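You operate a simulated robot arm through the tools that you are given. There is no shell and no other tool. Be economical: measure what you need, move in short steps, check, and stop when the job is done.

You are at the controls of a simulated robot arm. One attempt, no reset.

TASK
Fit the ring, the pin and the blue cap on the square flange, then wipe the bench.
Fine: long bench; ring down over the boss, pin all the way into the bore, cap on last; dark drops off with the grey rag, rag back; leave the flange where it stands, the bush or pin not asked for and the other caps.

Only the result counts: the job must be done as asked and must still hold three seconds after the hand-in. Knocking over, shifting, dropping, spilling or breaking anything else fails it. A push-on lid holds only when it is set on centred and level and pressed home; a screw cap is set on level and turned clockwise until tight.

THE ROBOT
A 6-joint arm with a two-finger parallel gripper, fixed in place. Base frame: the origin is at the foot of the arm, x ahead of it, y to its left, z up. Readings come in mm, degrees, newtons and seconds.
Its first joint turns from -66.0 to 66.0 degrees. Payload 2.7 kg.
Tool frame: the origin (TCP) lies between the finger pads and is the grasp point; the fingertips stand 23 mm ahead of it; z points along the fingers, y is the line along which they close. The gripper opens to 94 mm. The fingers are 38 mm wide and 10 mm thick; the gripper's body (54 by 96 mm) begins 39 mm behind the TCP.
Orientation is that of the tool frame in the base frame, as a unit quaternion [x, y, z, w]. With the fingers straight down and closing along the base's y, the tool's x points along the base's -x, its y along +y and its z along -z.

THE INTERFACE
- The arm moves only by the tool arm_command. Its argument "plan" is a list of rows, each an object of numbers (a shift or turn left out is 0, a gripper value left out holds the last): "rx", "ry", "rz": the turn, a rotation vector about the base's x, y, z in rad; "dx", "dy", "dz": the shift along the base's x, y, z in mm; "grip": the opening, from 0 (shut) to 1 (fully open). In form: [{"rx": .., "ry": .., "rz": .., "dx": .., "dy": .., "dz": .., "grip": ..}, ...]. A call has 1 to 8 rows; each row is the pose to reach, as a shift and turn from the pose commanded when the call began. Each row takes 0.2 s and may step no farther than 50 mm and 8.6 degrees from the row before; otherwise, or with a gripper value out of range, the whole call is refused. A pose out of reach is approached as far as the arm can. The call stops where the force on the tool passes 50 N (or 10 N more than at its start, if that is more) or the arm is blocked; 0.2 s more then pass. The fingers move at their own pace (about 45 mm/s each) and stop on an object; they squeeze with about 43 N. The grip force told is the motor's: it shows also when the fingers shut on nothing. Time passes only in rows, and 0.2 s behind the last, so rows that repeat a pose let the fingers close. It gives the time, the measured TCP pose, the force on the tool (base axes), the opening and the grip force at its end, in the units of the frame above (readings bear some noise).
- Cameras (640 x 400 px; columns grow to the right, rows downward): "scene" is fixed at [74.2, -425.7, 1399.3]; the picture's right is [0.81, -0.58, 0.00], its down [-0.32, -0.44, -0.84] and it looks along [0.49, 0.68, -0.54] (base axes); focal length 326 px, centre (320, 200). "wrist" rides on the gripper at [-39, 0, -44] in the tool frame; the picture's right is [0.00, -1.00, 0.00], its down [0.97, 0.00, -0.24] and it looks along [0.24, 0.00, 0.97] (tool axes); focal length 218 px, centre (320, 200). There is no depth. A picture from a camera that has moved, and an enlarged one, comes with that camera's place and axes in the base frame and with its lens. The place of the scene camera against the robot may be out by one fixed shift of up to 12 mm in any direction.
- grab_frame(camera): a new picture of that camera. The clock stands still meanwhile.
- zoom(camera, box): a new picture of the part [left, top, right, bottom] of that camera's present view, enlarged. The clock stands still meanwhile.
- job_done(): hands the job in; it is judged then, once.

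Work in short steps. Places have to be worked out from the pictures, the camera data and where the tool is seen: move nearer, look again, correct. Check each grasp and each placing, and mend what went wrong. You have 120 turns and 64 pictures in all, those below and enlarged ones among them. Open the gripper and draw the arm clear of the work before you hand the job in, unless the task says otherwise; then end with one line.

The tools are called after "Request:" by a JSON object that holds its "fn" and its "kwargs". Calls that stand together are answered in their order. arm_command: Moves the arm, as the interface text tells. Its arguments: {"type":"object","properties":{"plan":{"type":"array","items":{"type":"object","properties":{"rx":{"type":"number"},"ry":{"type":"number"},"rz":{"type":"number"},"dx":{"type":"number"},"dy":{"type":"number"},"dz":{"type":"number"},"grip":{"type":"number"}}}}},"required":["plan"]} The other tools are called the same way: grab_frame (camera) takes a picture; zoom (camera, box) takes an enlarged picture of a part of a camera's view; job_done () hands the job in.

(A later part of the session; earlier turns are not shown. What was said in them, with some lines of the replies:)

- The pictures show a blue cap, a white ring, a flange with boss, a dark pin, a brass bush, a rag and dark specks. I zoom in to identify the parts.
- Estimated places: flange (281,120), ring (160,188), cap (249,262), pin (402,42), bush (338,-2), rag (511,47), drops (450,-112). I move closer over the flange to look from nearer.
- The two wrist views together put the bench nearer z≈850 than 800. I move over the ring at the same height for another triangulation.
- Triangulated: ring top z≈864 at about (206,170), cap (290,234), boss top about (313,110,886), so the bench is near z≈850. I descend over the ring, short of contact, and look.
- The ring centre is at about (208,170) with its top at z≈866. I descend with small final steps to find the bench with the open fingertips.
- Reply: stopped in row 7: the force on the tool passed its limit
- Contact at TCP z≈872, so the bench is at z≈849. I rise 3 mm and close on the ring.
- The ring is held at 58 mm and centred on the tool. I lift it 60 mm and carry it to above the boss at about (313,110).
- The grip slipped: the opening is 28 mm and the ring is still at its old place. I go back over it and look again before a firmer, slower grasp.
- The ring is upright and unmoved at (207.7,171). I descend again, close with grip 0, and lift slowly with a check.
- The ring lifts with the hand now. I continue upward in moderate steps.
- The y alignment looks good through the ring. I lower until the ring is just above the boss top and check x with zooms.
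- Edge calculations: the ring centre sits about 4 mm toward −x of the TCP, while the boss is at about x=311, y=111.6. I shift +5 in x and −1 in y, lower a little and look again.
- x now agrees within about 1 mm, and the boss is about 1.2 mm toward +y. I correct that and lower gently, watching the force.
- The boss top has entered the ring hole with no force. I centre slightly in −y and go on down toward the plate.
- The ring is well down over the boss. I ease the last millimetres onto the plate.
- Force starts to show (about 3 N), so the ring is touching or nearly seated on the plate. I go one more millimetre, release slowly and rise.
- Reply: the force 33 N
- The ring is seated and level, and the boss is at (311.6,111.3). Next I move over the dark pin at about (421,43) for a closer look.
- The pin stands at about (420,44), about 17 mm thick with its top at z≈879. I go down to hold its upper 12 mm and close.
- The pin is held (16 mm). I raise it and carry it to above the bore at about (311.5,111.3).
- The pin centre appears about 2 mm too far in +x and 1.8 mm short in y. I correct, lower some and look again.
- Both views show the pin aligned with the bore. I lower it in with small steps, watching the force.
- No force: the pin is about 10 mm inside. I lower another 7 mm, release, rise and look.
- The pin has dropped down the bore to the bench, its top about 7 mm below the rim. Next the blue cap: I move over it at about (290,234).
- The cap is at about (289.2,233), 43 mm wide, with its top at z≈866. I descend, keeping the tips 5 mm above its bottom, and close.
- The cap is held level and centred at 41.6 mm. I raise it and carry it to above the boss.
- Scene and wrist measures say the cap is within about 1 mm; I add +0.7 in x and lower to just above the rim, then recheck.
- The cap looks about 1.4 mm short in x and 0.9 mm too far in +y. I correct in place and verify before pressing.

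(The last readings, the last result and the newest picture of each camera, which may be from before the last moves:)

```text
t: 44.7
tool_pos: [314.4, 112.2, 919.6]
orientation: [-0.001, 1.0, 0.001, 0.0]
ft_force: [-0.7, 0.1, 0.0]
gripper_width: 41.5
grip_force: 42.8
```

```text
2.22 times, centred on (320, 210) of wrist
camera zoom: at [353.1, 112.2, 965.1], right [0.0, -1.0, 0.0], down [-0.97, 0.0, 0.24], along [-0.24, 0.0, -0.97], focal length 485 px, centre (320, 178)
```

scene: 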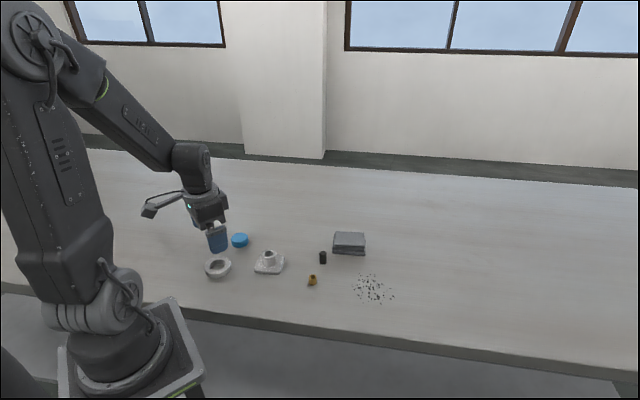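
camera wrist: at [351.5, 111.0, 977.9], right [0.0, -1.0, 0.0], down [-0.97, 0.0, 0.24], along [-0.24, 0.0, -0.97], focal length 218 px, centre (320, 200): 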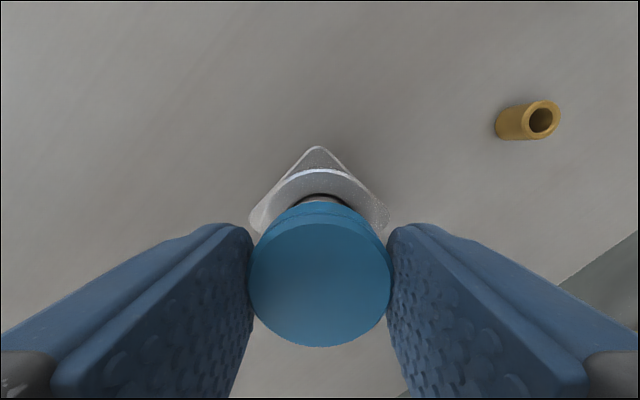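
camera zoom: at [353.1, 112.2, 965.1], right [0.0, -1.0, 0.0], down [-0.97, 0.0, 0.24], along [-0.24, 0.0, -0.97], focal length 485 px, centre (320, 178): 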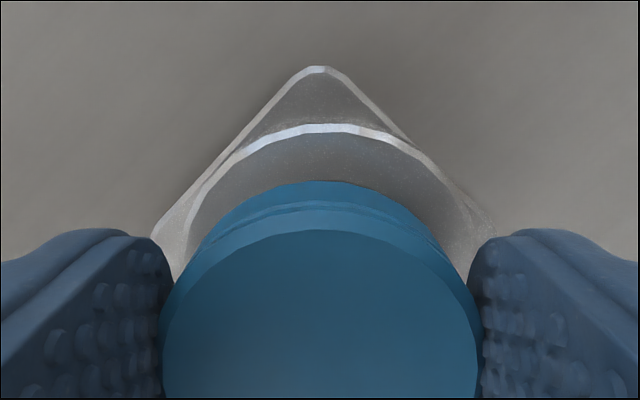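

Alignment is now within about half a millimetre. I nudge −0.4 in y and lower onto the boss gently.

Request:
{"fn": "arm_command", "kwargs": {"plan": [{"dy": -0.4}, {"dy": -0.4, "dz": -1.5}, {"dy": -0.4, "dz": -3}, {"dy": -0.4, "dz": -4.5}, {"dy": -0.4, "dz": -6}, {"dy": -0.4, "dz": -7.5}]}}

Request:
{"fn": "zoom", "kwargs": {"camera": "scene", "box": [240, 230, 300, 270]}}

```text
t: 46.1
tool_pos: [315.8, 111.0, 913.5]
orientation: [0.0, 1.0, 0.001, 0.002]
ft_force: [-7.5, 0.2, 31.8]
gripper_width: 41.7
grip_force: 43.1
```

```text
10.00 times, centred on (270, 250) of scene
camera zoom: at [73.7, -425.8, 1399.3], right [0.81, -0.58, 0.0], down [-0.31, -0.44, -0.84], along [0.49, 0.68, -0.54], focal length 3261 px, centre (820, -300)
```

zoom: 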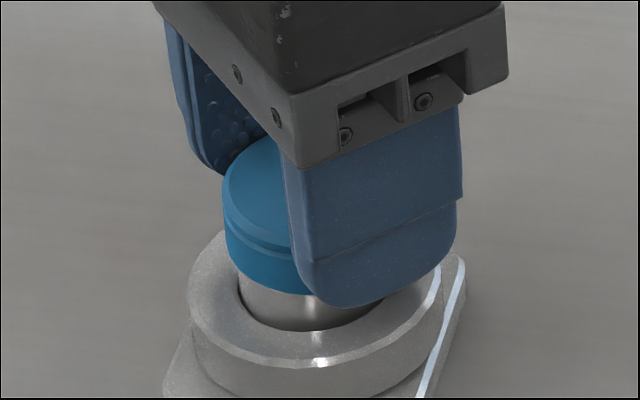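

There is 32 N contact with a −x push, and the cap sits about 1.7 mm too far in +x. I lift a little, shift back and look.

Request:
{"fn": "arm_command", "kwargs": {"plan": [{"dz": 3}, {"dx": -1, "dz": 4}, {"dx": -1.7, "dz": 4}, {"dx": -1.7, "dz": 4}]}}

Request:
{"fn": "zoom", "kwargs": {"camera": "scene", "box": [240, 230, 300, 270]}}

Request:
{"fn": "zoom", "kwargs": {"camera": "wrist", "box": [230, 120, 410, 300]}}

```text
t: 47.1
tool_pos: [312.8, 109.9, 915.7]
orientation: [0.0, 1.0, 0.0, 0.0]
ft_force: [-1.5, 0.2, -0.3]
gripper_width: 41.5
grip_force: 43.1
```

```text
10.00 times, centred on (270, 250) of scene
camera zoom: at [74.2, -425.7, 1399.3], right [0.81, -0.58, 0.0], down [-0.32, -0.44, -0.84], along [0.49, 0.68, -0.54], focal length 3261 px, centre (820, -300)
```

zoom: 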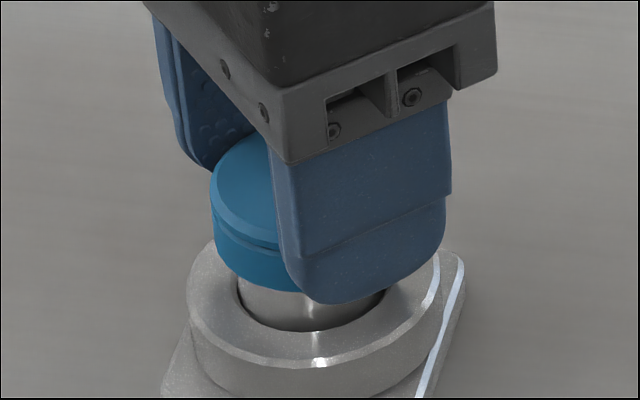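

```text
2.22 times, centred on (320, 210) of wrist
camera zoom: at [352.0, 109.7, 961.2], right [0.0, -1.0, 0.0], down [-0.97, 0.0, 0.24], along [-0.24, 0.0, -0.97], focal length 485 px, centre (320, 178)
```

zoom: 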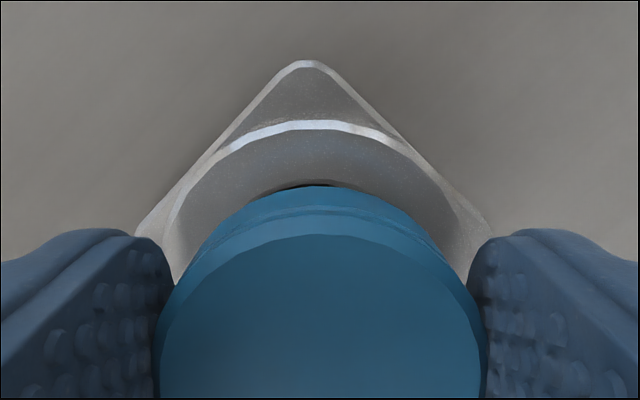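

The wrist view shows the cap 1.7 mm too far in −y, and the scene view then calls for about +1.4 in x. I apply this and recheck.

Request:
{"fn": "arm_command", "kwargs": {"plan": [{"dx": 0.7, "dy": 0.8}, {"dx": 1.4, "dy": 1.6}, {"dx": 1.4, "dy": 1.6}]}}

Request:
{"fn": "zoom", "kwargs": {"camera": "scene", "box": [240, 230, 300, 270]}}

Request:
{"fn": "zoom", "kwargs": {"camera": "wrist", "box": [230, 120, 410, 300]}}

```text
t: 47.9
tool_pos: [314.5, 111.9, 916.1]
orientation: [-0.001, 1.0, 0.001, -0.001]
ft_force: [-0.2, 0.6, 0.3]
gripper_width: 41.7
grip_force: 43.5
```

```text
10.00 times, centred on (270, 250) of scene
camera zoom: at [74.2, -425.7, 1399.3], right [0.81, -0.58, 0.0], down [-0.32, -0.44, -0.84], along [0.49, 0.68, -0.54], focal length 3261 px, centre (820, -300)
```

zoom: 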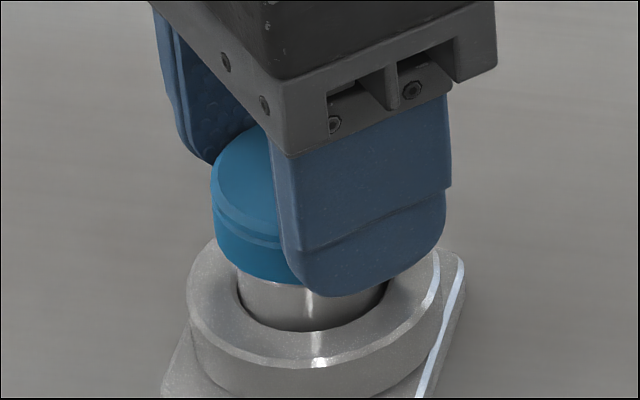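

```text
2.22 times, centred on (320, 210) of wrist
camera zoom: at [353.2, 111.7, 961.3], right [0.0, -1.0, 0.0], down [-0.97, 0.0, 0.24], along [-0.24, 0.0, -0.97], focal length 485 px, centre (320, 178)
```

zoom: 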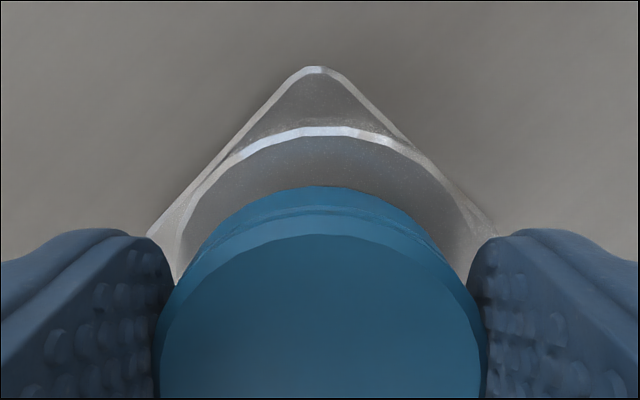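

Both views agree the cap is centred. I lower it slowly onto the boss.

Request:
{"fn": "arm_command", "kwargs": {"plan": [{"dz": -1}, {"dz": -2}, {"dz": -3}, {"dz": -4}, {"dz": -5}]}}

Request:
{"fn": "zoom", "kwargs": {"camera": "scene", "box": [240, 230, 300, 270]}}

```text
t: 49.1
tool_pos: [315.8, 111.3, 913.6]
orientation: [0.0, 1.0, 0.001, 0.002]
ft_force: [-6.4, 1.7, 30.2]
gripper_width: 42.0
grip_force: 43.4
```

```text
10.00 times, centred on (270, 250) of scene
camera zoom: at [73.8, -425.8, 1399.3], right [0.81, -0.58, 0.0], down [-0.31, -0.44, -0.84], along [0.49, 0.68, -0.54], focal length 3261 px, centre (820, -300)
```

zoom: 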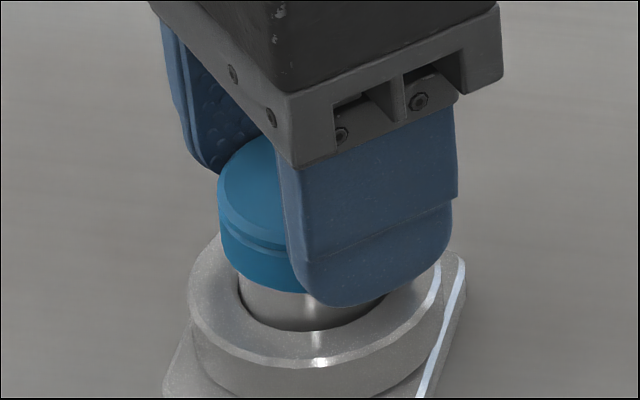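

The cap touches the rim level but slides about 1.4 mm in +x under load, because the arm yields. I back off and press again with an x lead that cancels that yield.

Request:
{"fn": "arm_command", "kwargs": {"plan": [{"dz": 3.5}, {"dx": 0.2, "dz": 4}, {"dx": 0.2, "dz": 3}, {"dx": -0.1, "dz": 2}, {"dx": -0.6, "dz": 1}, {"dx": -1.1, "dz": 0}, {"dx": -1.6, "dz": -1}, {"dx": -1.8, "dz": -1.5}]}}

Request:
{"fn": "zoom", "kwargs": {"camera": "scene", "box": [240, 230, 300, 270]}}

```text
t: 50.9
tool_pos: [312.3, 113.8, 910.9]
orientation: [0.0, 1.0, 0.0, 0.0]
ft_force: [0.7, -0.2, -0.8]
gripper_width: 41.8
grip_force: 43.3
```

```text
10.00 times, centred on (270, 250) of scene
camera zoom: at [74.2, -425.8, 1399.3], right [0.81, -0.58, 0.0], down [-0.32, -0.44, -0.84], along [0.49, 0.68, -0.54], focal length 3261 px, centre (820, -300)
```

zoom: 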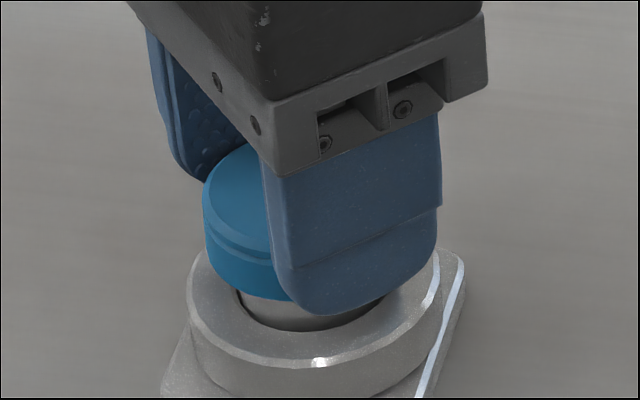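

Now there is no force at z≈911, lower than before, so the cap may have slipped over the rim. I check with the wrist view.

Request:
{"fn": "grab_frame", "kwargs": {"camera": "wrist"}}

```text
14 pictures are left
camera wrist: at [351.4, 113.4, 955.5], right [0.0, -1.0, 0.0], down [-0.97, 0.0, 0.24], along [-0.24, 0.0, -0.97], focal length 218 px, centre (320, 200)
```

wrist: 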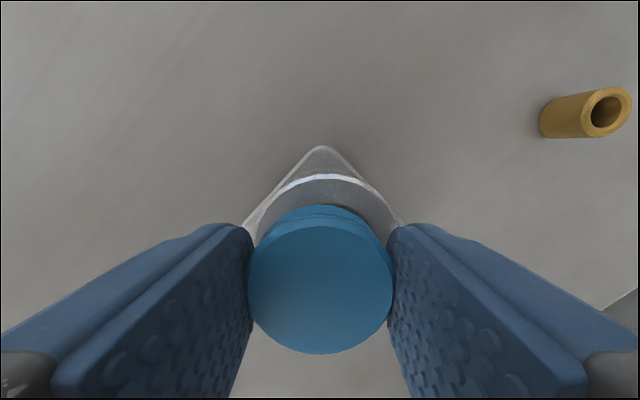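

There is no contact force with the cap bottom at about z 884, so it seems to be over the rim. I go on down in small steps, watching the force.

Request:
{"fn": "arm_command", "kwargs": {"plan": [{"dz": -1}, {"dz": -2}, {"dz": -3}]}}

```text
t: 51.7
tool_pos: [313.5, 112.8, 908.8]
orientation: [0.0, 1.0, -0.001, 0.0]
ft_force: [0.6, -0.1, -0.4]
gripper_width: 41.7
grip_force: 42.8
```

Still free. I continue down.

Request:
{"fn": "arm_command", "kwargs": {"plan": [{"dz": -1}, {"dz": -2}, {"dz": -3}, {"dz": -4}]}}

Request:
{"fn": "zoom", "kwargs": {"camera": "scene", "box": [240, 230, 300, 270]}}

```text
t: 52.7
tool_pos: [313.4, 113.0, 902.9]
orientation: [0.0, 1.0, 0.0, 0.0]
ft_force: [0.6, 0.1, -0.3]
gripper_width: 41.8
grip_force: 43.4
```

```text
10.00 times, centred on (270, 250) of scene
camera zoom: at [74.2, -425.7, 1399.3], right [0.81, -0.58, 0.0], down [-0.32, -0.44, -0.84], along [0.49, 0.68, -0.54], focal length 3261 px, centre (820, -300)
```

zoom: 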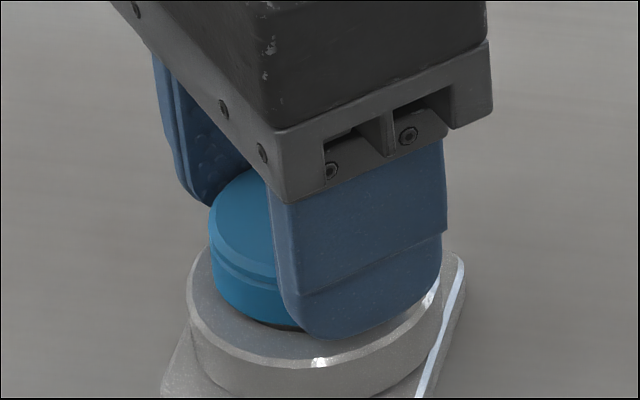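

The cap is well over the boss, its bottom just above the ring. I press on until it bottoms.

Request:
{"fn": "arm_command", "kwargs": {"plan": [{"dz": -1}, {"dz": -2}, {"dz": -3}, {"dz": -4}, {"dz": -5}]}}

```text
t: 53.9
tool_pos: [312.9, 113.0, 899.8]
orientation: [-0.001, 1.0, 0.0, 0.002]
ft_force: [-4.2, -4.9, 37.5]
gripper_width: 41.6
grip_force: 42.9
```

It bottoms with 37 N. I release, rise, shut the fingers and press from above to be sure it is home.

Request:
{"fn": "arm_command", "kwargs": {"plan": [{"dz": 2, "grip": 0.6}, {"dz": 2, "grip": 0.7}, {"dz": 2, "grip": 0.75}, {"dz": 20}, {"dz": 42, "grip": 0}, {"dz": 42, "grip": 0}, {"dz": 42, "grip": 0}, {"dz": 42, "grip": 0}]}}

Request:
{"fn": "arm_command", "kwargs": {"plan": [{"dx": -1, "grip": 0}, {"dx": -1}, {"dx": -1}, {"dx": -1}]}}

Request:
{"fn": "zoom", "kwargs": {"camera": "scene", "box": [240, 215, 315, 265]}}

```text
t: 55.7
tool_pos: [312.5, 110.7, 938.4]
orientation: [0.0, 1.0, 0.001, 0.0]
ft_force: [0.2, -0.5, 0.0]
gripper_width: 0.1
grip_force: 19.4
```

```text
t: 56.7
tool_pos: [311.6, 110.9, 939.8]
orientation: [0.0, 1.0, 0.0, 0.0]
ft_force: [-0.7, -0.4, 0.5]
gripper_width: 0.0
grip_force: 41.4
```

```text
8.00 times, centred on (278, 240) of scene
camera zoom: at [74.2, -425.7, 1399.3], right [0.81, -0.58, 0.0], down [-0.32, -0.44, -0.84], along [0.49, 0.68, -0.54], focal length 2609 px, centre (660, -120)
```

zoom: 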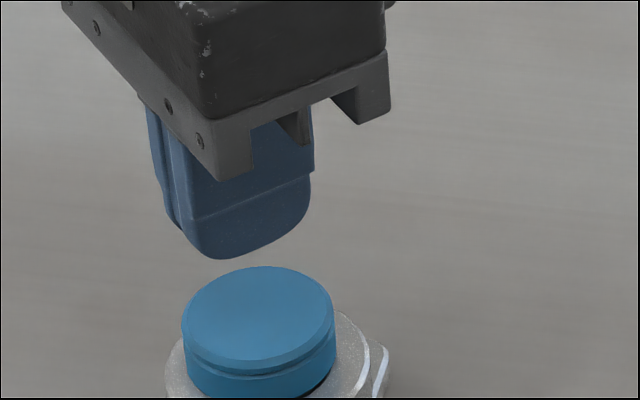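

The cap sits on the boss and looks level. I press down on its middle with the shut fingers.

Request:
{"fn": "arm_command", "kwargs": {"plan": [{"dz": -15}, {"dz": -22}, {"dz": -24}, {"dz": -26}, {"dz": -28}, {"dz": -30}, {"dz": -32}, {"dz": -34}]}}

```text
t: 57.8
tool_pos: [311.1, 112.0, 915.3]
orientation: [-0.001, 1.0, 0.0, 0.002]
ft_force: [-3.8, -1.3, 11.8]
gripper_width: 0.0
grip_force: 42.2
stopped in row 5: the force on the tool passed its limit (the readings are from after the stop); the commanded pose is now the measured one
```

Contact with the cap top at z≈892. I press slowly up to the force limit.

Request:
{"fn": "arm_command", "kwargs": {"plan": [{"dz": -0.7}, {"dz": -1.4}, {"dz": -2.1}, {"dz": -2.8}, {"dz": -3.5}, {"dz": -4.2}, {"dz": -4.9}, {"dz": -5.6}]}}

Request:
{"fn": "arm_command", "kwargs": {"plan": [{"dz": 10}, {"dz": 40}, {"dz": 60}, {"dz": 60}]}}

Request:
{"fn": "zoom", "kwargs": {"camera": "scene", "box": [235, 230, 310, 280]}}

```text
t: 58.6
tool_pos: [311.3, 113.3, 916.3]
orientation: [-0.002, 1.0, 0.001, 0.002]
ft_force: [-3.9, -0.7, 12.0]
gripper_width: 0.2
grip_force: 42.2
stopped in row 3: the force on the tool passed its limit (the readings are from after the stop); the commanded pose is now the measured one
```

```text
t: 59.6
tool_pos: [312.8, 113.4, 973.4]
orientation: [-0.001, 1.0, 0.0, 0.002]
ft_force: [-0.4, -0.6, -0.4]
gripper_width: 0.0
grip_force: 42.5
```

```text
8.00 times, centred on (272, 255) of scene
camera zoom: at [74.2, -425.7, 1399.3], right [0.81, -0.58, 0.0], down [-0.32, -0.44, -0.84], along [0.49, 0.68, -0.54], focal length 2609 px, centre (700, -240)
```

zoom: 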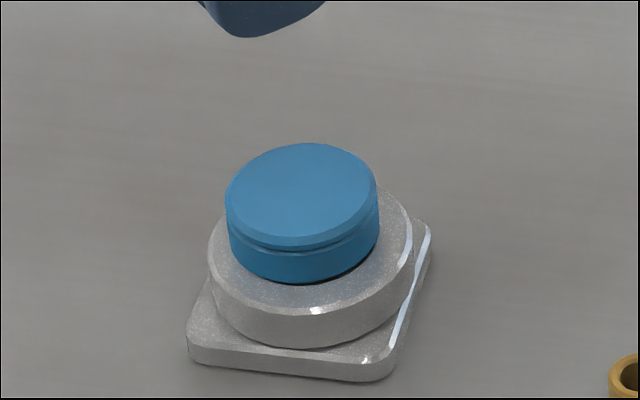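

The cap is seated, level and centred. Now the rag, at about (507,50), 56×77 mm with its short side near 48°; I move above it and turn the hand by −0.73 rad.

Request:
{"fn": "arm_command", "kwargs": {"plan": [{"dx": 28, "dy": -9, "rz": -0.105, "grip": 1}, {"dx": 64, "dy": -21, "rz": -0.225}, {"dx": 100, "dy": -33, "rz": -0.345}, {"dx": 136, "dy": -44, "rz": -0.465}, {"dx": 170, "dy": -55, "rz": -0.6, "dz": -15}, {"dx": 195, "dy": -63, "rz": -0.73, "dz": -28}, {"dx": 195, "dy": -63, "rz": -0.73, "dz": -28}]}}

Request:
{"fn": "grab_frame", "kwargs": {"camera": "wrist"}}

```text
t: 61.2
tool_pos: [506.0, 50.5, 946.4]
orientation: [0.358, 0.934, -0.001, 0.002]
ft_force: [-0.8, 0.1, 0.3]
gripper_width: 93.8
grip_force: 0.0
```

```text
10 pictures are left
camera wrist: at [535.6, 23.8, 991.7], right [-0.67, -0.74, 0.0], down [-0.72, 0.65, 0.24], along [-0.18, 0.16, -0.97], focal length 218 px, centre (320, 200)
```

wrist: 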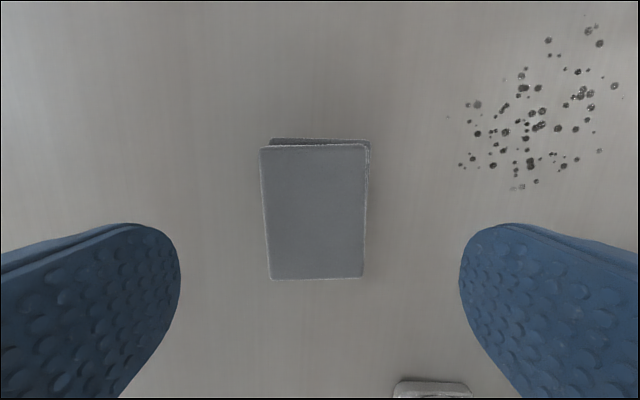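

The rag is aligned with the hand. I descend to about 4 mm above the bench and close on it.

Request:
{"fn": "arm_command", "kwargs": {"plan": [{"dx": 1.5, "dy": 1.5, "dz": -35}, {"dx": 1.5, "dy": 1.5, "dz": -60}, {"dx": 1.5, "dy": 1.5, "dz": -69}, {"dx": 1.5, "dy": 1.5, "dz": -69, "grip": 0}, {"dx": 1.5, "dy": 1.5, "dz": -69, "grip": 0}, {"dx": 1.5, "dy": 1.5, "dz": -69, "grip": 0}, {"dx": 1.5, "dy": 1.5, "dz": -69, "grip": 0}, {"dx": 1.5, "dy": 1.5, "dz": -69, "grip": 0}]}}

Request:
{"fn": "arm_command", "kwargs": {"plan": [{"dz": 1}, {"dz": 3}, {"dz": 6}, {"dz": 9}, {"dz": 12}]}}

Request:
{"fn": "grab_frame", "kwargs": {"camera": "wrist"}}

```text
t: 63.0
tool_pos: [508.4, 49.5, 877.5]
orientation: [0.357, 0.934, -0.001, 0.002]
ft_force: [-0.4, 0.8, -0.3]
gripper_width: 61.0
grip_force: 43.2
```

```text
t: 64.2
tool_pos: [510.5, 51.2, 890.8]
orientation: [0.356, 0.934, 0.0, 0.003]
ft_force: [0.0, -0.6, -0.7]
gripper_width: 61.5
grip_force: 42.6
```

```text
9 pictures are left
camera wrist: at [538.1, 24.9, 935.9], right [-0.67, -0.75, 0.0], down [-0.72, 0.65, 0.24], along [-0.18, 0.16, -0.97], focal length 218 px, centre (320, 200)
```

wrist: 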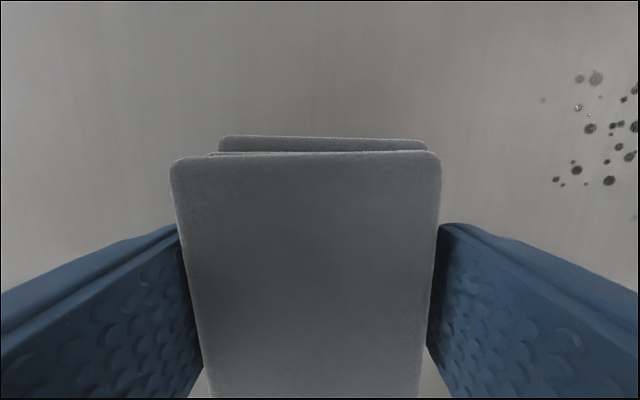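

The rag is held. I carry it 12 mm up to the start of the first wiping stroke at about (441,−27) and set it down.

Request:
{"fn": "arm_command", "kwargs": {"plan": [{"dx": -17, "dy": -19}, {"dx": -34, "dy": -38}, {"dx": -51, "dy": -58}, {"dx": -67.5, "dy": -76.6}, {"dx": -67.5, "dy": -76.6, "dz": -6}, {"dx": -67.5, "dy": -76.6, "dz": -11}, {"dx": -67.5, "dy": -76.6, "dz": -13}]}}

```text
t: 65.8
tool_pos: [440.4, -25.0, 877.9]
orientation: [0.357, 0.934, 0.0, 0.003]
ft_force: [-8.1, -0.2, 16.7]
gripper_width: 61.0
grip_force: 43.3
```

The rag presses on the bench with 17 N. First stroke, along (0.736, −0.68).

Request:
{"fn": "arm_command", "kwargs": {"plan": [{"dx": 10, "dy": -9.3}, {"dx": 20, "dy": -18.6}, {"dx": 30, "dy": -28}, {"dx": 40, "dy": -37}, {"dx": 50, "dy": -46.5}, {"dx": 60, "dy": -56}, {"dx": 71, "dy": -65.5}, {"dx": 81, "dy": -75}]}}

Request:
{"fn": "grab_frame", "kwargs": {"camera": "wrist"}}

```text
t: 67.6
tool_pos: [521.3, -101.4, 877.3]
orientation: [0.357, 0.934, 0.0, 0.003]
ft_force: [-3.5, 4.3, 10.6]
gripper_width: 61.2
grip_force: 43.8
```

```text
8 pictures are left
camera wrist: at [550.2, -126.6, 922.1], right [-0.67, -0.75, 0.0], down [-0.72, 0.65, 0.24], along [-0.18, 0.16, -0.97], focal length 218 px, centre (320, 200)
```

wrist: 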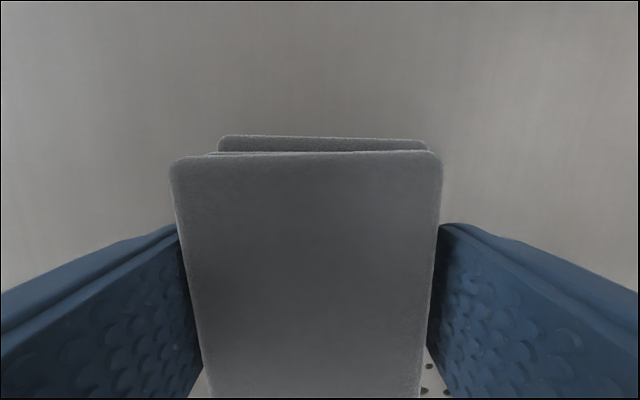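

The hold is steady. Next, shift across by −28 and stroke back.

Request:
{"fn": "arm_command", "kwargs": {"plan": [{"dx": -9, "dy": -11}, {"dx": -18, "dy": -21.4}, {"dx": -31, "dy": -9}, {"dx": -45, "dy": 4}, {"dx": -59, "dy": 17}, {"dx": -73, "dy": 30}, {"dx": -86, "dy": 42}, {"dx": -99, "dy": 54}]}}

Request:
{"fn": "arm_command", "kwargs": {"plan": [{"dx": -9, "dy": -11}, {"dx": -18, "dy": -21.4}, {"dx": -5, "dy": -34}, {"dx": 9, "dy": -47}, {"dx": 23, "dy": -60}, {"dx": 37, "dy": -72}, {"dx": 50, "dy": -84}, {"dx": 63, "dy": -96.4}]}}

Request:
{"fn": "zoom", "kwargs": {"camera": "scene", "box": [310, 240, 430, 320]}}

```text
t: 69.4
tool_pos: [421.7, -44.5, 877.4]
orientation: [0.356, 0.934, 0.0, 0.001]
ft_force: [2.8, -2.3, 5.6]
gripper_width: 60.8
grip_force: 43.1
```

```text
t: 71.2
tool_pos: [484.3, -142.4, 876.6]
orientation: [0.356, 0.934, 0.0, 0.003]
ft_force: [-8.8, 9.5, 27.4]
gripper_width: 61.3
grip_force: 42.3
```

```text
5.00 times, centred on (370, 280) of scene
camera zoom: at [73.6, -425.4, 1399.4], right [0.81, -0.58, 0.0], down [-0.31, -0.44, -0.84], along [0.49, 0.68, -0.54], focal length 1630 px, centre (70, -200)
```

zoom: 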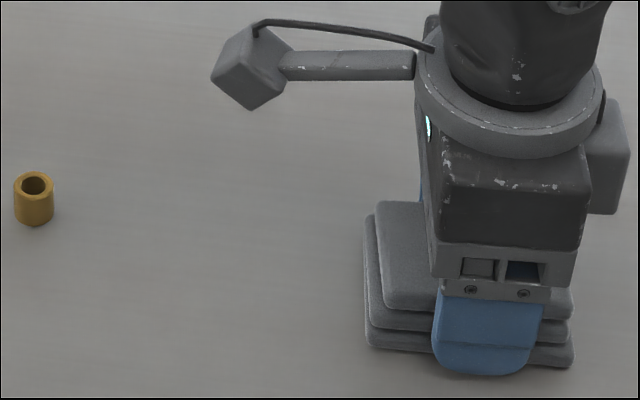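

The visible bench is clean. I lift the rag and carry it back above its place, then look for leftover drops.

Request:
{"fn": "arm_command", "kwargs": {"plan": [{"dz": 8}, {"dx": 2, "dy": 17, "dz": 18}, {"dx": 6, "dy": 52, "dz": 18}, {"dx": 10, "dy": 87, "dz": 18}, {"dx": 14, "dy": 122, "dz": 18}, {"dx": 18, "dy": 157, "dz": 18}, {"dx": 22.5, "dy": 192, "dz": 18}, {"dx": 22.5, "dy": 194, "dz": 18}]}}

Request:
{"fn": "zoom", "kwargs": {"camera": "scene", "box": [290, 220, 430, 320]}}

```text
t: 73.0
tool_pos: [507.7, 49.4, 892.9]
orientation: [0.356, 0.934, -0.001, 0.002]
ft_force: [0.9, 0.0, -0.3]
gripper_width: 61.4
grip_force: 42.5
```

```text
4.00 times, centred on (360, 270) of scene
camera zoom: at [74.3, -425.7, 1399.3], right [0.81, -0.58, 0.0], down [-0.32, -0.44, -0.84], along [0.49, 0.68, -0.54], focal length 1304 px, centre (160, -80)
```

zoom: 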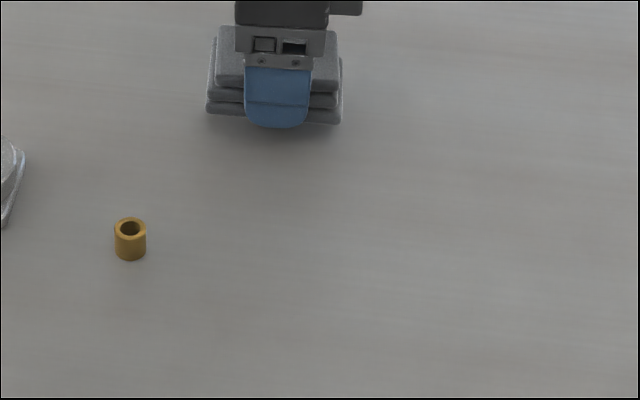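

The bench is clean. I set the rag down at its place (508,50) and release.

Request:
{"fn": "arm_command", "kwargs": {"plan": [{"dz": -6}, {"dz": -11}, {"dz": -14}, {"dz": -16}, {"dz": -16}]}}

```text
t: 74.2
tool_pos: [509.8, 52.1, 878.8]
orientation: [0.357, 0.934, 0.001, 0.002]
ft_force: [-0.8, -0.2, -0.8]
gripper_width: 61.3
grip_force: 42.9
```

Request:
{"fn": "arm_command", "kwargs": {"plan": [{"dz": -1}, {"dz": -2}, {"dz": -2}]}}

```text
t: 75.0
tool_pos: [507.8, 51.6, 876.9]
orientation: [0.357, 0.934, 0.0, 0.003]
ft_force: [-1.6, -0.5, 1.9]
gripper_width: 61.0
grip_force: 42.9
```

It touches the bench (2 N). I open, rise straight up and draw clear.

Request:
{"fn": "arm_command", "kwargs": {"plan": [{"grip": 0.8}, {"grip": 1}, {"grip": 1}, {"grip": 1}, {"dz": 20}, {"dz": 60}, {"dz": 105}, {"dz": 150}]}}

Request:
{"fn": "grab_frame", "kwargs": {"camera": "wrist"}}

Request:
{"fn": "zoom", "kwargs": {"camera": "scene", "box": [210, 200, 430, 320]}}

```text
t: 76.8
tool_pos: [507.8, 53.4, 1027.9]
orientation: [0.357, 0.934, -0.001, 0.001]
ft_force: [0.3, -0.2, -0.6]
gripper_width: 93.9
grip_force: 0.1
```

```text
5 pictures are left
camera wrist: at [537.1, 26.3, 1074.3], right [-0.67, -0.75, 0.0], down [-0.72, 0.65, 0.24], along [-0.18, 0.16, -0.97], focal length 218 px, centre (320, 200)
```

wrist: 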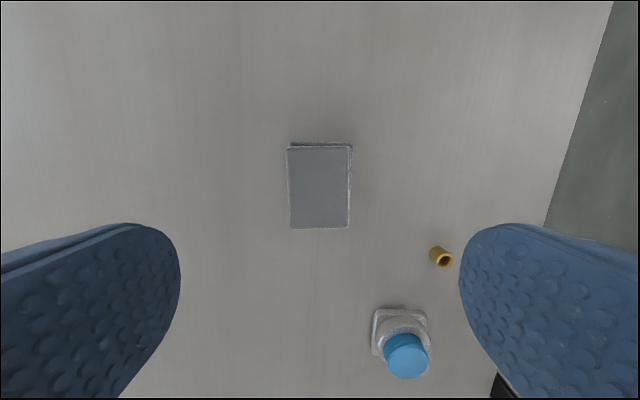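

```text
2.91 times, centred on (320, 260) of scene
camera zoom: at [74.2, -425.7, 1399.3], right [0.81, -0.58, 0.0], down [-0.32, -0.44, -0.84], along [0.49, 0.68, -0.54], focal length 949 px, centre (320, 26)
```

zoom: 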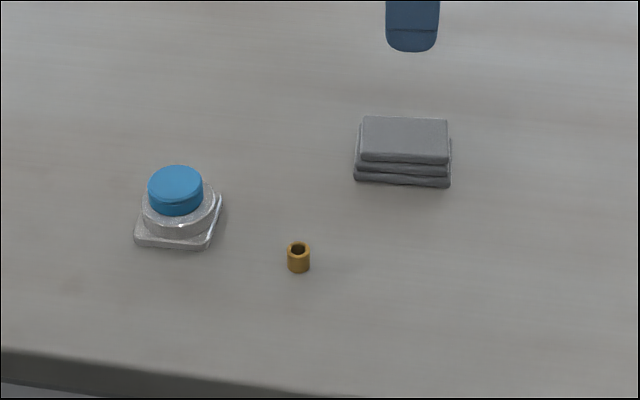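

The final pictures show the flange about 10 mm off in −y from where it stood, apparently from when I released the cap. I go back to the earlier overview pose for a direct comparison.

Request:
{"fn": "arm_command", "kwargs": {"plan": [{"dx": -28, "dy": 8, "rz": 0.105}, {"dx": -62, "dy": 18, "rz": 0.225}, {"dx": -98, "dy": 29, "rz": 0.345}, {"dx": -134, "dy": 40, "rz": 0.465, "dz": -15}, {"dx": -168, "dy": 50, "rz": 0.6, "dz": -40}, {"dx": -194, "dy": 58.5, "rz": 0.73, "dz": -62}, {"dx": -194, "dy": 58.5, "rz": 0.73, "dz": -63}, {"dx": -194, "dy": 58.5, "rz": 0.73, "dz": -63}]}}

Request:
{"fn": "grab_frame", "kwargs": {"camera": "wrist"}}

```text
t: 78.6
tool_pos: [313.4, 109.8, 964.4]
orientation: [-0.001, 1.0, 0.001, 0.002]
ft_force: [-0.7, 0.7, -0.3]
gripper_width: 94.2
grip_force: 0.1
```

```text
3 pictures are left
camera wrist: at [352.7, 109.2, 1008.7], right [0.0, -1.0, 0.0], down [-0.97, 0.0, 0.24], along [-0.24, 0.0, -0.97], focal length 218 px, centre (320, 200)
```

wrist: 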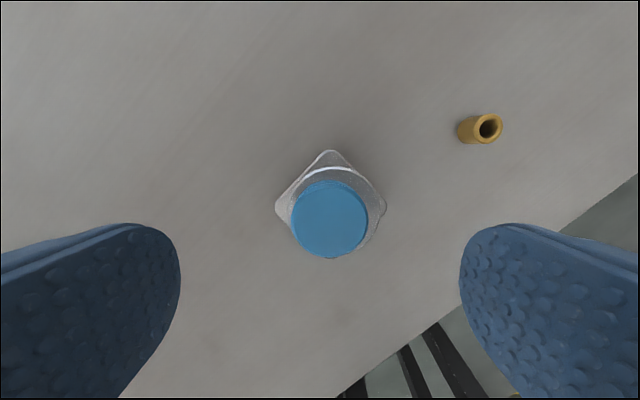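

Against the earlier picture, with the bush as reference, the flange has shifted by about (−2.3, −8.6) mm without turning, and the cap is still centred on it. I take hold of the ring low with the hand centred on the old y, so the fingers push it back.

Request:
{"fn": "arm_command", "kwargs": {"plan": [{"dx": -3, "dy": 1.2, "dz": -30}, {"dx": -3, "dy": 1.2, "dz": -60}, {"dx": -3, "dy": 1.2, "dz": -72}, {"dx": -3, "dy": 1.2, "dz": -77.5}, {"dx": -3, "dy": 1.2, "dz": -77.5}]}}

```text
t: 79.8
tool_pos: [310.7, 111.6, 885.8]
orientation: [-0.002, 1.0, 0.001, 0.001]
ft_force: [-0.1, -0.2, 0.3]
gripper_width: 93.9
grip_force: 0.1
```

No contact on the way down. I close in small increments.

Request:
{"fn": "arm_command", "kwargs": {"plan": [{"grip": 0.9}, {"grip": 0.82}, {"grip": 0.76}, {"grip": 0.71}, {"grip": 0.67}, {"grip": 0.64}, {"grip": 0.61}, {"grip": 0.58}]}}

```text
t: 81.6
tool_pos: [312.0, 111.1, 887.0]
orientation: [-0.001, 1.0, 0.001, 0.002]
ft_force: [-0.8, -0.6, 2.5]
gripper_width: 57.7
grip_force: 42.7
```

The ring is held at 57.7 mm, centred in y. I now slide it about +3.2 mm in x.

Request:
{"fn": "arm_command", "kwargs": {"plan": [{"dx": 0.8}, {"dx": 1.6}, {"dx": 2.4}, {"dx": 3.2}, {"dx": 3.2}]}}

```text
t: 82.8
tool_pos: [314.0, 111.9, 886.8]
orientation: [-0.002, 1.0, 0.001, 0.002]
ft_force: [-12.5, 2.9, 31.2]
gripper_width: 58.0
grip_force: 43.2
```

There is a 31 N downward load and −12 N in x. I relax that before opening.

Request:
{"fn": "arm_command", "kwargs": {"plan": [{"dz": 0.8}, {"dz": 1.6, "dx": -0.3}, {"dz": 1.6, "dx": -0.3}]}}

```text
t: 83.6
tool_pos: [313.6, 110.5, 887.7]
orientation: [0.001, 1.0, -0.001, 0.002]
ft_force: [-0.4, 0.8, 0.3]
gripper_width: 57.6
grip_force: 42.7
```

The load is gone. I open slowly in place, then rise straight up and compare at the overview pose.

Request:
{"fn": "arm_command", "kwargs": {"plan": [{"grip": 0.64}, {"grip": 0.68}, {"grip": 0.74}, {"grip": 0.82}, {"grip": 0.9}, {"grip": 1}, {"grip": 1}]}}

Request:
{"fn": "arm_command", "kwargs": {"plan": [{"dz": 8}, {"dz": 30}, {"dz": 60}, {"dz": 76}, {"dz": 76}]}}

Request:
{"fn": "grab_frame", "kwargs": {"camera": "wrist"}}

```text
t: 85.2
tool_pos: [314.5, 111.1, 888.2]
orientation: [0.0, 1.0, 0.0, 0.002]
ft_force: [0.6, 0.0, 0.8]
gripper_width: 93.9
grip_force: 0.2
```

```text
t: 86.4
tool_pos: [315.3, 110.7, 964.1]
orientation: [-0.001, 1.0, -0.001, 0.001]
ft_force: [0.2, 0.0, 0.1]
gripper_width: 94.0
grip_force: 0.2
```

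```text
2 pictures are left
camera wrist: at [353.6, 110.3, 1009.7], right [0.0, -1.0, 0.0], down [-0.97, 0.0, 0.24], along [-0.24, 0.0, -0.97], focal length 218 px, centre (320, 200)
```

wrist: 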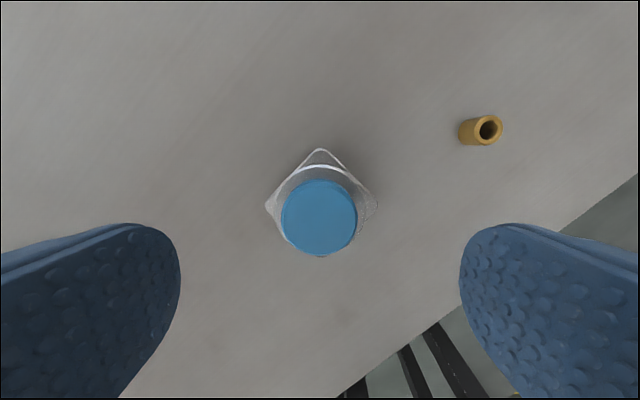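

The flange is nearly back in place. I check it with the same scene zoom that I took before the ring went on.

Request:
{"fn": "zoom", "kwargs": {"camera": "scene", "box": [230, 220, 310, 280]}}

```text
6.67 times, centred on (270, 250) of scene
camera zoom: at [74.2, -425.7, 1399.3], right [0.81, -0.58, 0.0], down [-0.32, -0.44, -0.84], along [0.49, 0.68, -0.54], focal length 2174 px, centre (653, -133)
```

zoom: 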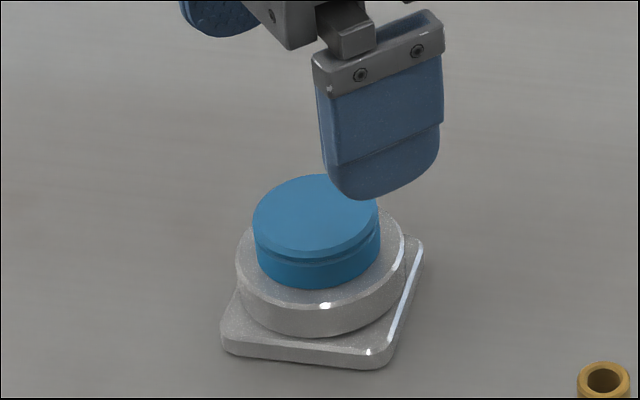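

The residual is about 2 mm and everything is level. As the earlier press may have been off-centre, I press once more with shut fingers, now centred over the cap and with the x yield compensated.

Request:
{"fn": "arm_command", "kwargs": {"plan": [{"grip": 0}, {"grip": 0}, {"grip": 0}, {"grip": 0}, {"grip": 0, "dz": -20}, {"dz": -40}, {"dz": -45}, {"dz": -45}]}}

Request:
{"fn": "arm_command", "kwargs": {"plan": [{"dz": -1.2}, {"dz": -2.4}, {"dz": -3.6}, {"dz": -4.6, "dx": -0.3}, {"dz": -5.4, "dx": -0.7}, {"dz": -6.2, "dx": -1.1}, {"dz": -7, "dx": -1.5}, {"dz": -7, "dx": -1.5}]}}

```text
t: 88.2
tool_pos: [313.7, 110.6, 919.9]
orientation: [0.001, 1.0, 0.0, 0.002]
ft_force: [0.4, -0.9, -1.0]
gripper_width: 0.0
grip_force: 42.3
```

```text
t: 89.5
tool_pos: [315.5, 112.5, 914.9]
orientation: [0.0, 1.0, 0.001, 0.003]
ft_force: [-4.3, -2.6, 13.3]
gripper_width: 0.0
grip_force: 42.7
stopped in row 6: the force on the tool passed its limit (the readings are from after the stop); the commanded pose is now the measured one
```

Pressed to 50 N at the same height as before (cap top z≈892), so it is home. I rise straight up, clear the work, open and take a last look.

Request:
{"fn": "arm_command", "kwargs": {"plan": [{"dz": 5}, {"dz": 25}, {"dz": 60}, {"dz": 100}, {"dz": 140, "grip": 1}, {"dz": 180, "grip": 1}, {"dz": 180, "grip": 1}, {"dz": 180, "grip": 1}]}}

Request:
{"fn": "zoom", "kwargs": {"camera": "scene", "box": [230, 220, 310, 280]}}

```text
t: 91.3
tool_pos: [311.9, 112.1, 1094.7]
orientation: [0.0, 1.0, 0.001, 0.004]
ft_force: [-0.8, 0.2, -0.3]
gripper_width: 86.8
grip_force: 0.1
```

```text
6.67 times, centred on (270, 250) of scene
camera zoom: at [74.2, -425.7, 1399.3], right [0.81, -0.58, 0.0], down [-0.32, -0.44, -0.84], along [0.49, 0.68, -0.54], focal length 2174 px, centre (653, -133)
```

zoom: 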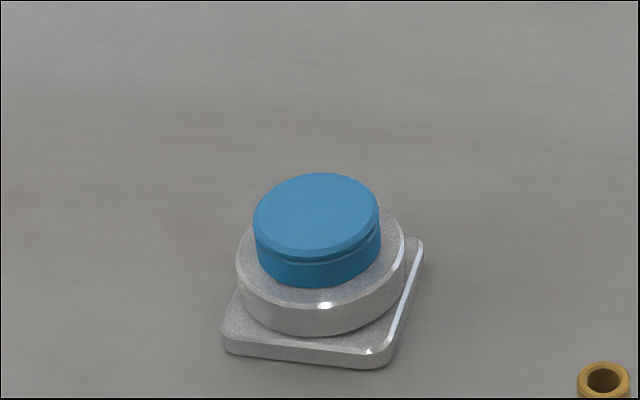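

The cap sits centred and level over the ring, the flange is back in place to about 2 mm, the bench is clean and the rag is back. The gripper is open and well clear, so I hand in.

Request:
{"fn": "job_done", "kwargs": {}}

```text
The job is handed in.
```

I handed the job in with the ring, pin and blue cap fitted on the flange, the bench wiped and the rag back. The one flaw is that the flange stands about 2 mm from where it started: it moved about 9 mm when I released the cap, and I pushed it back.
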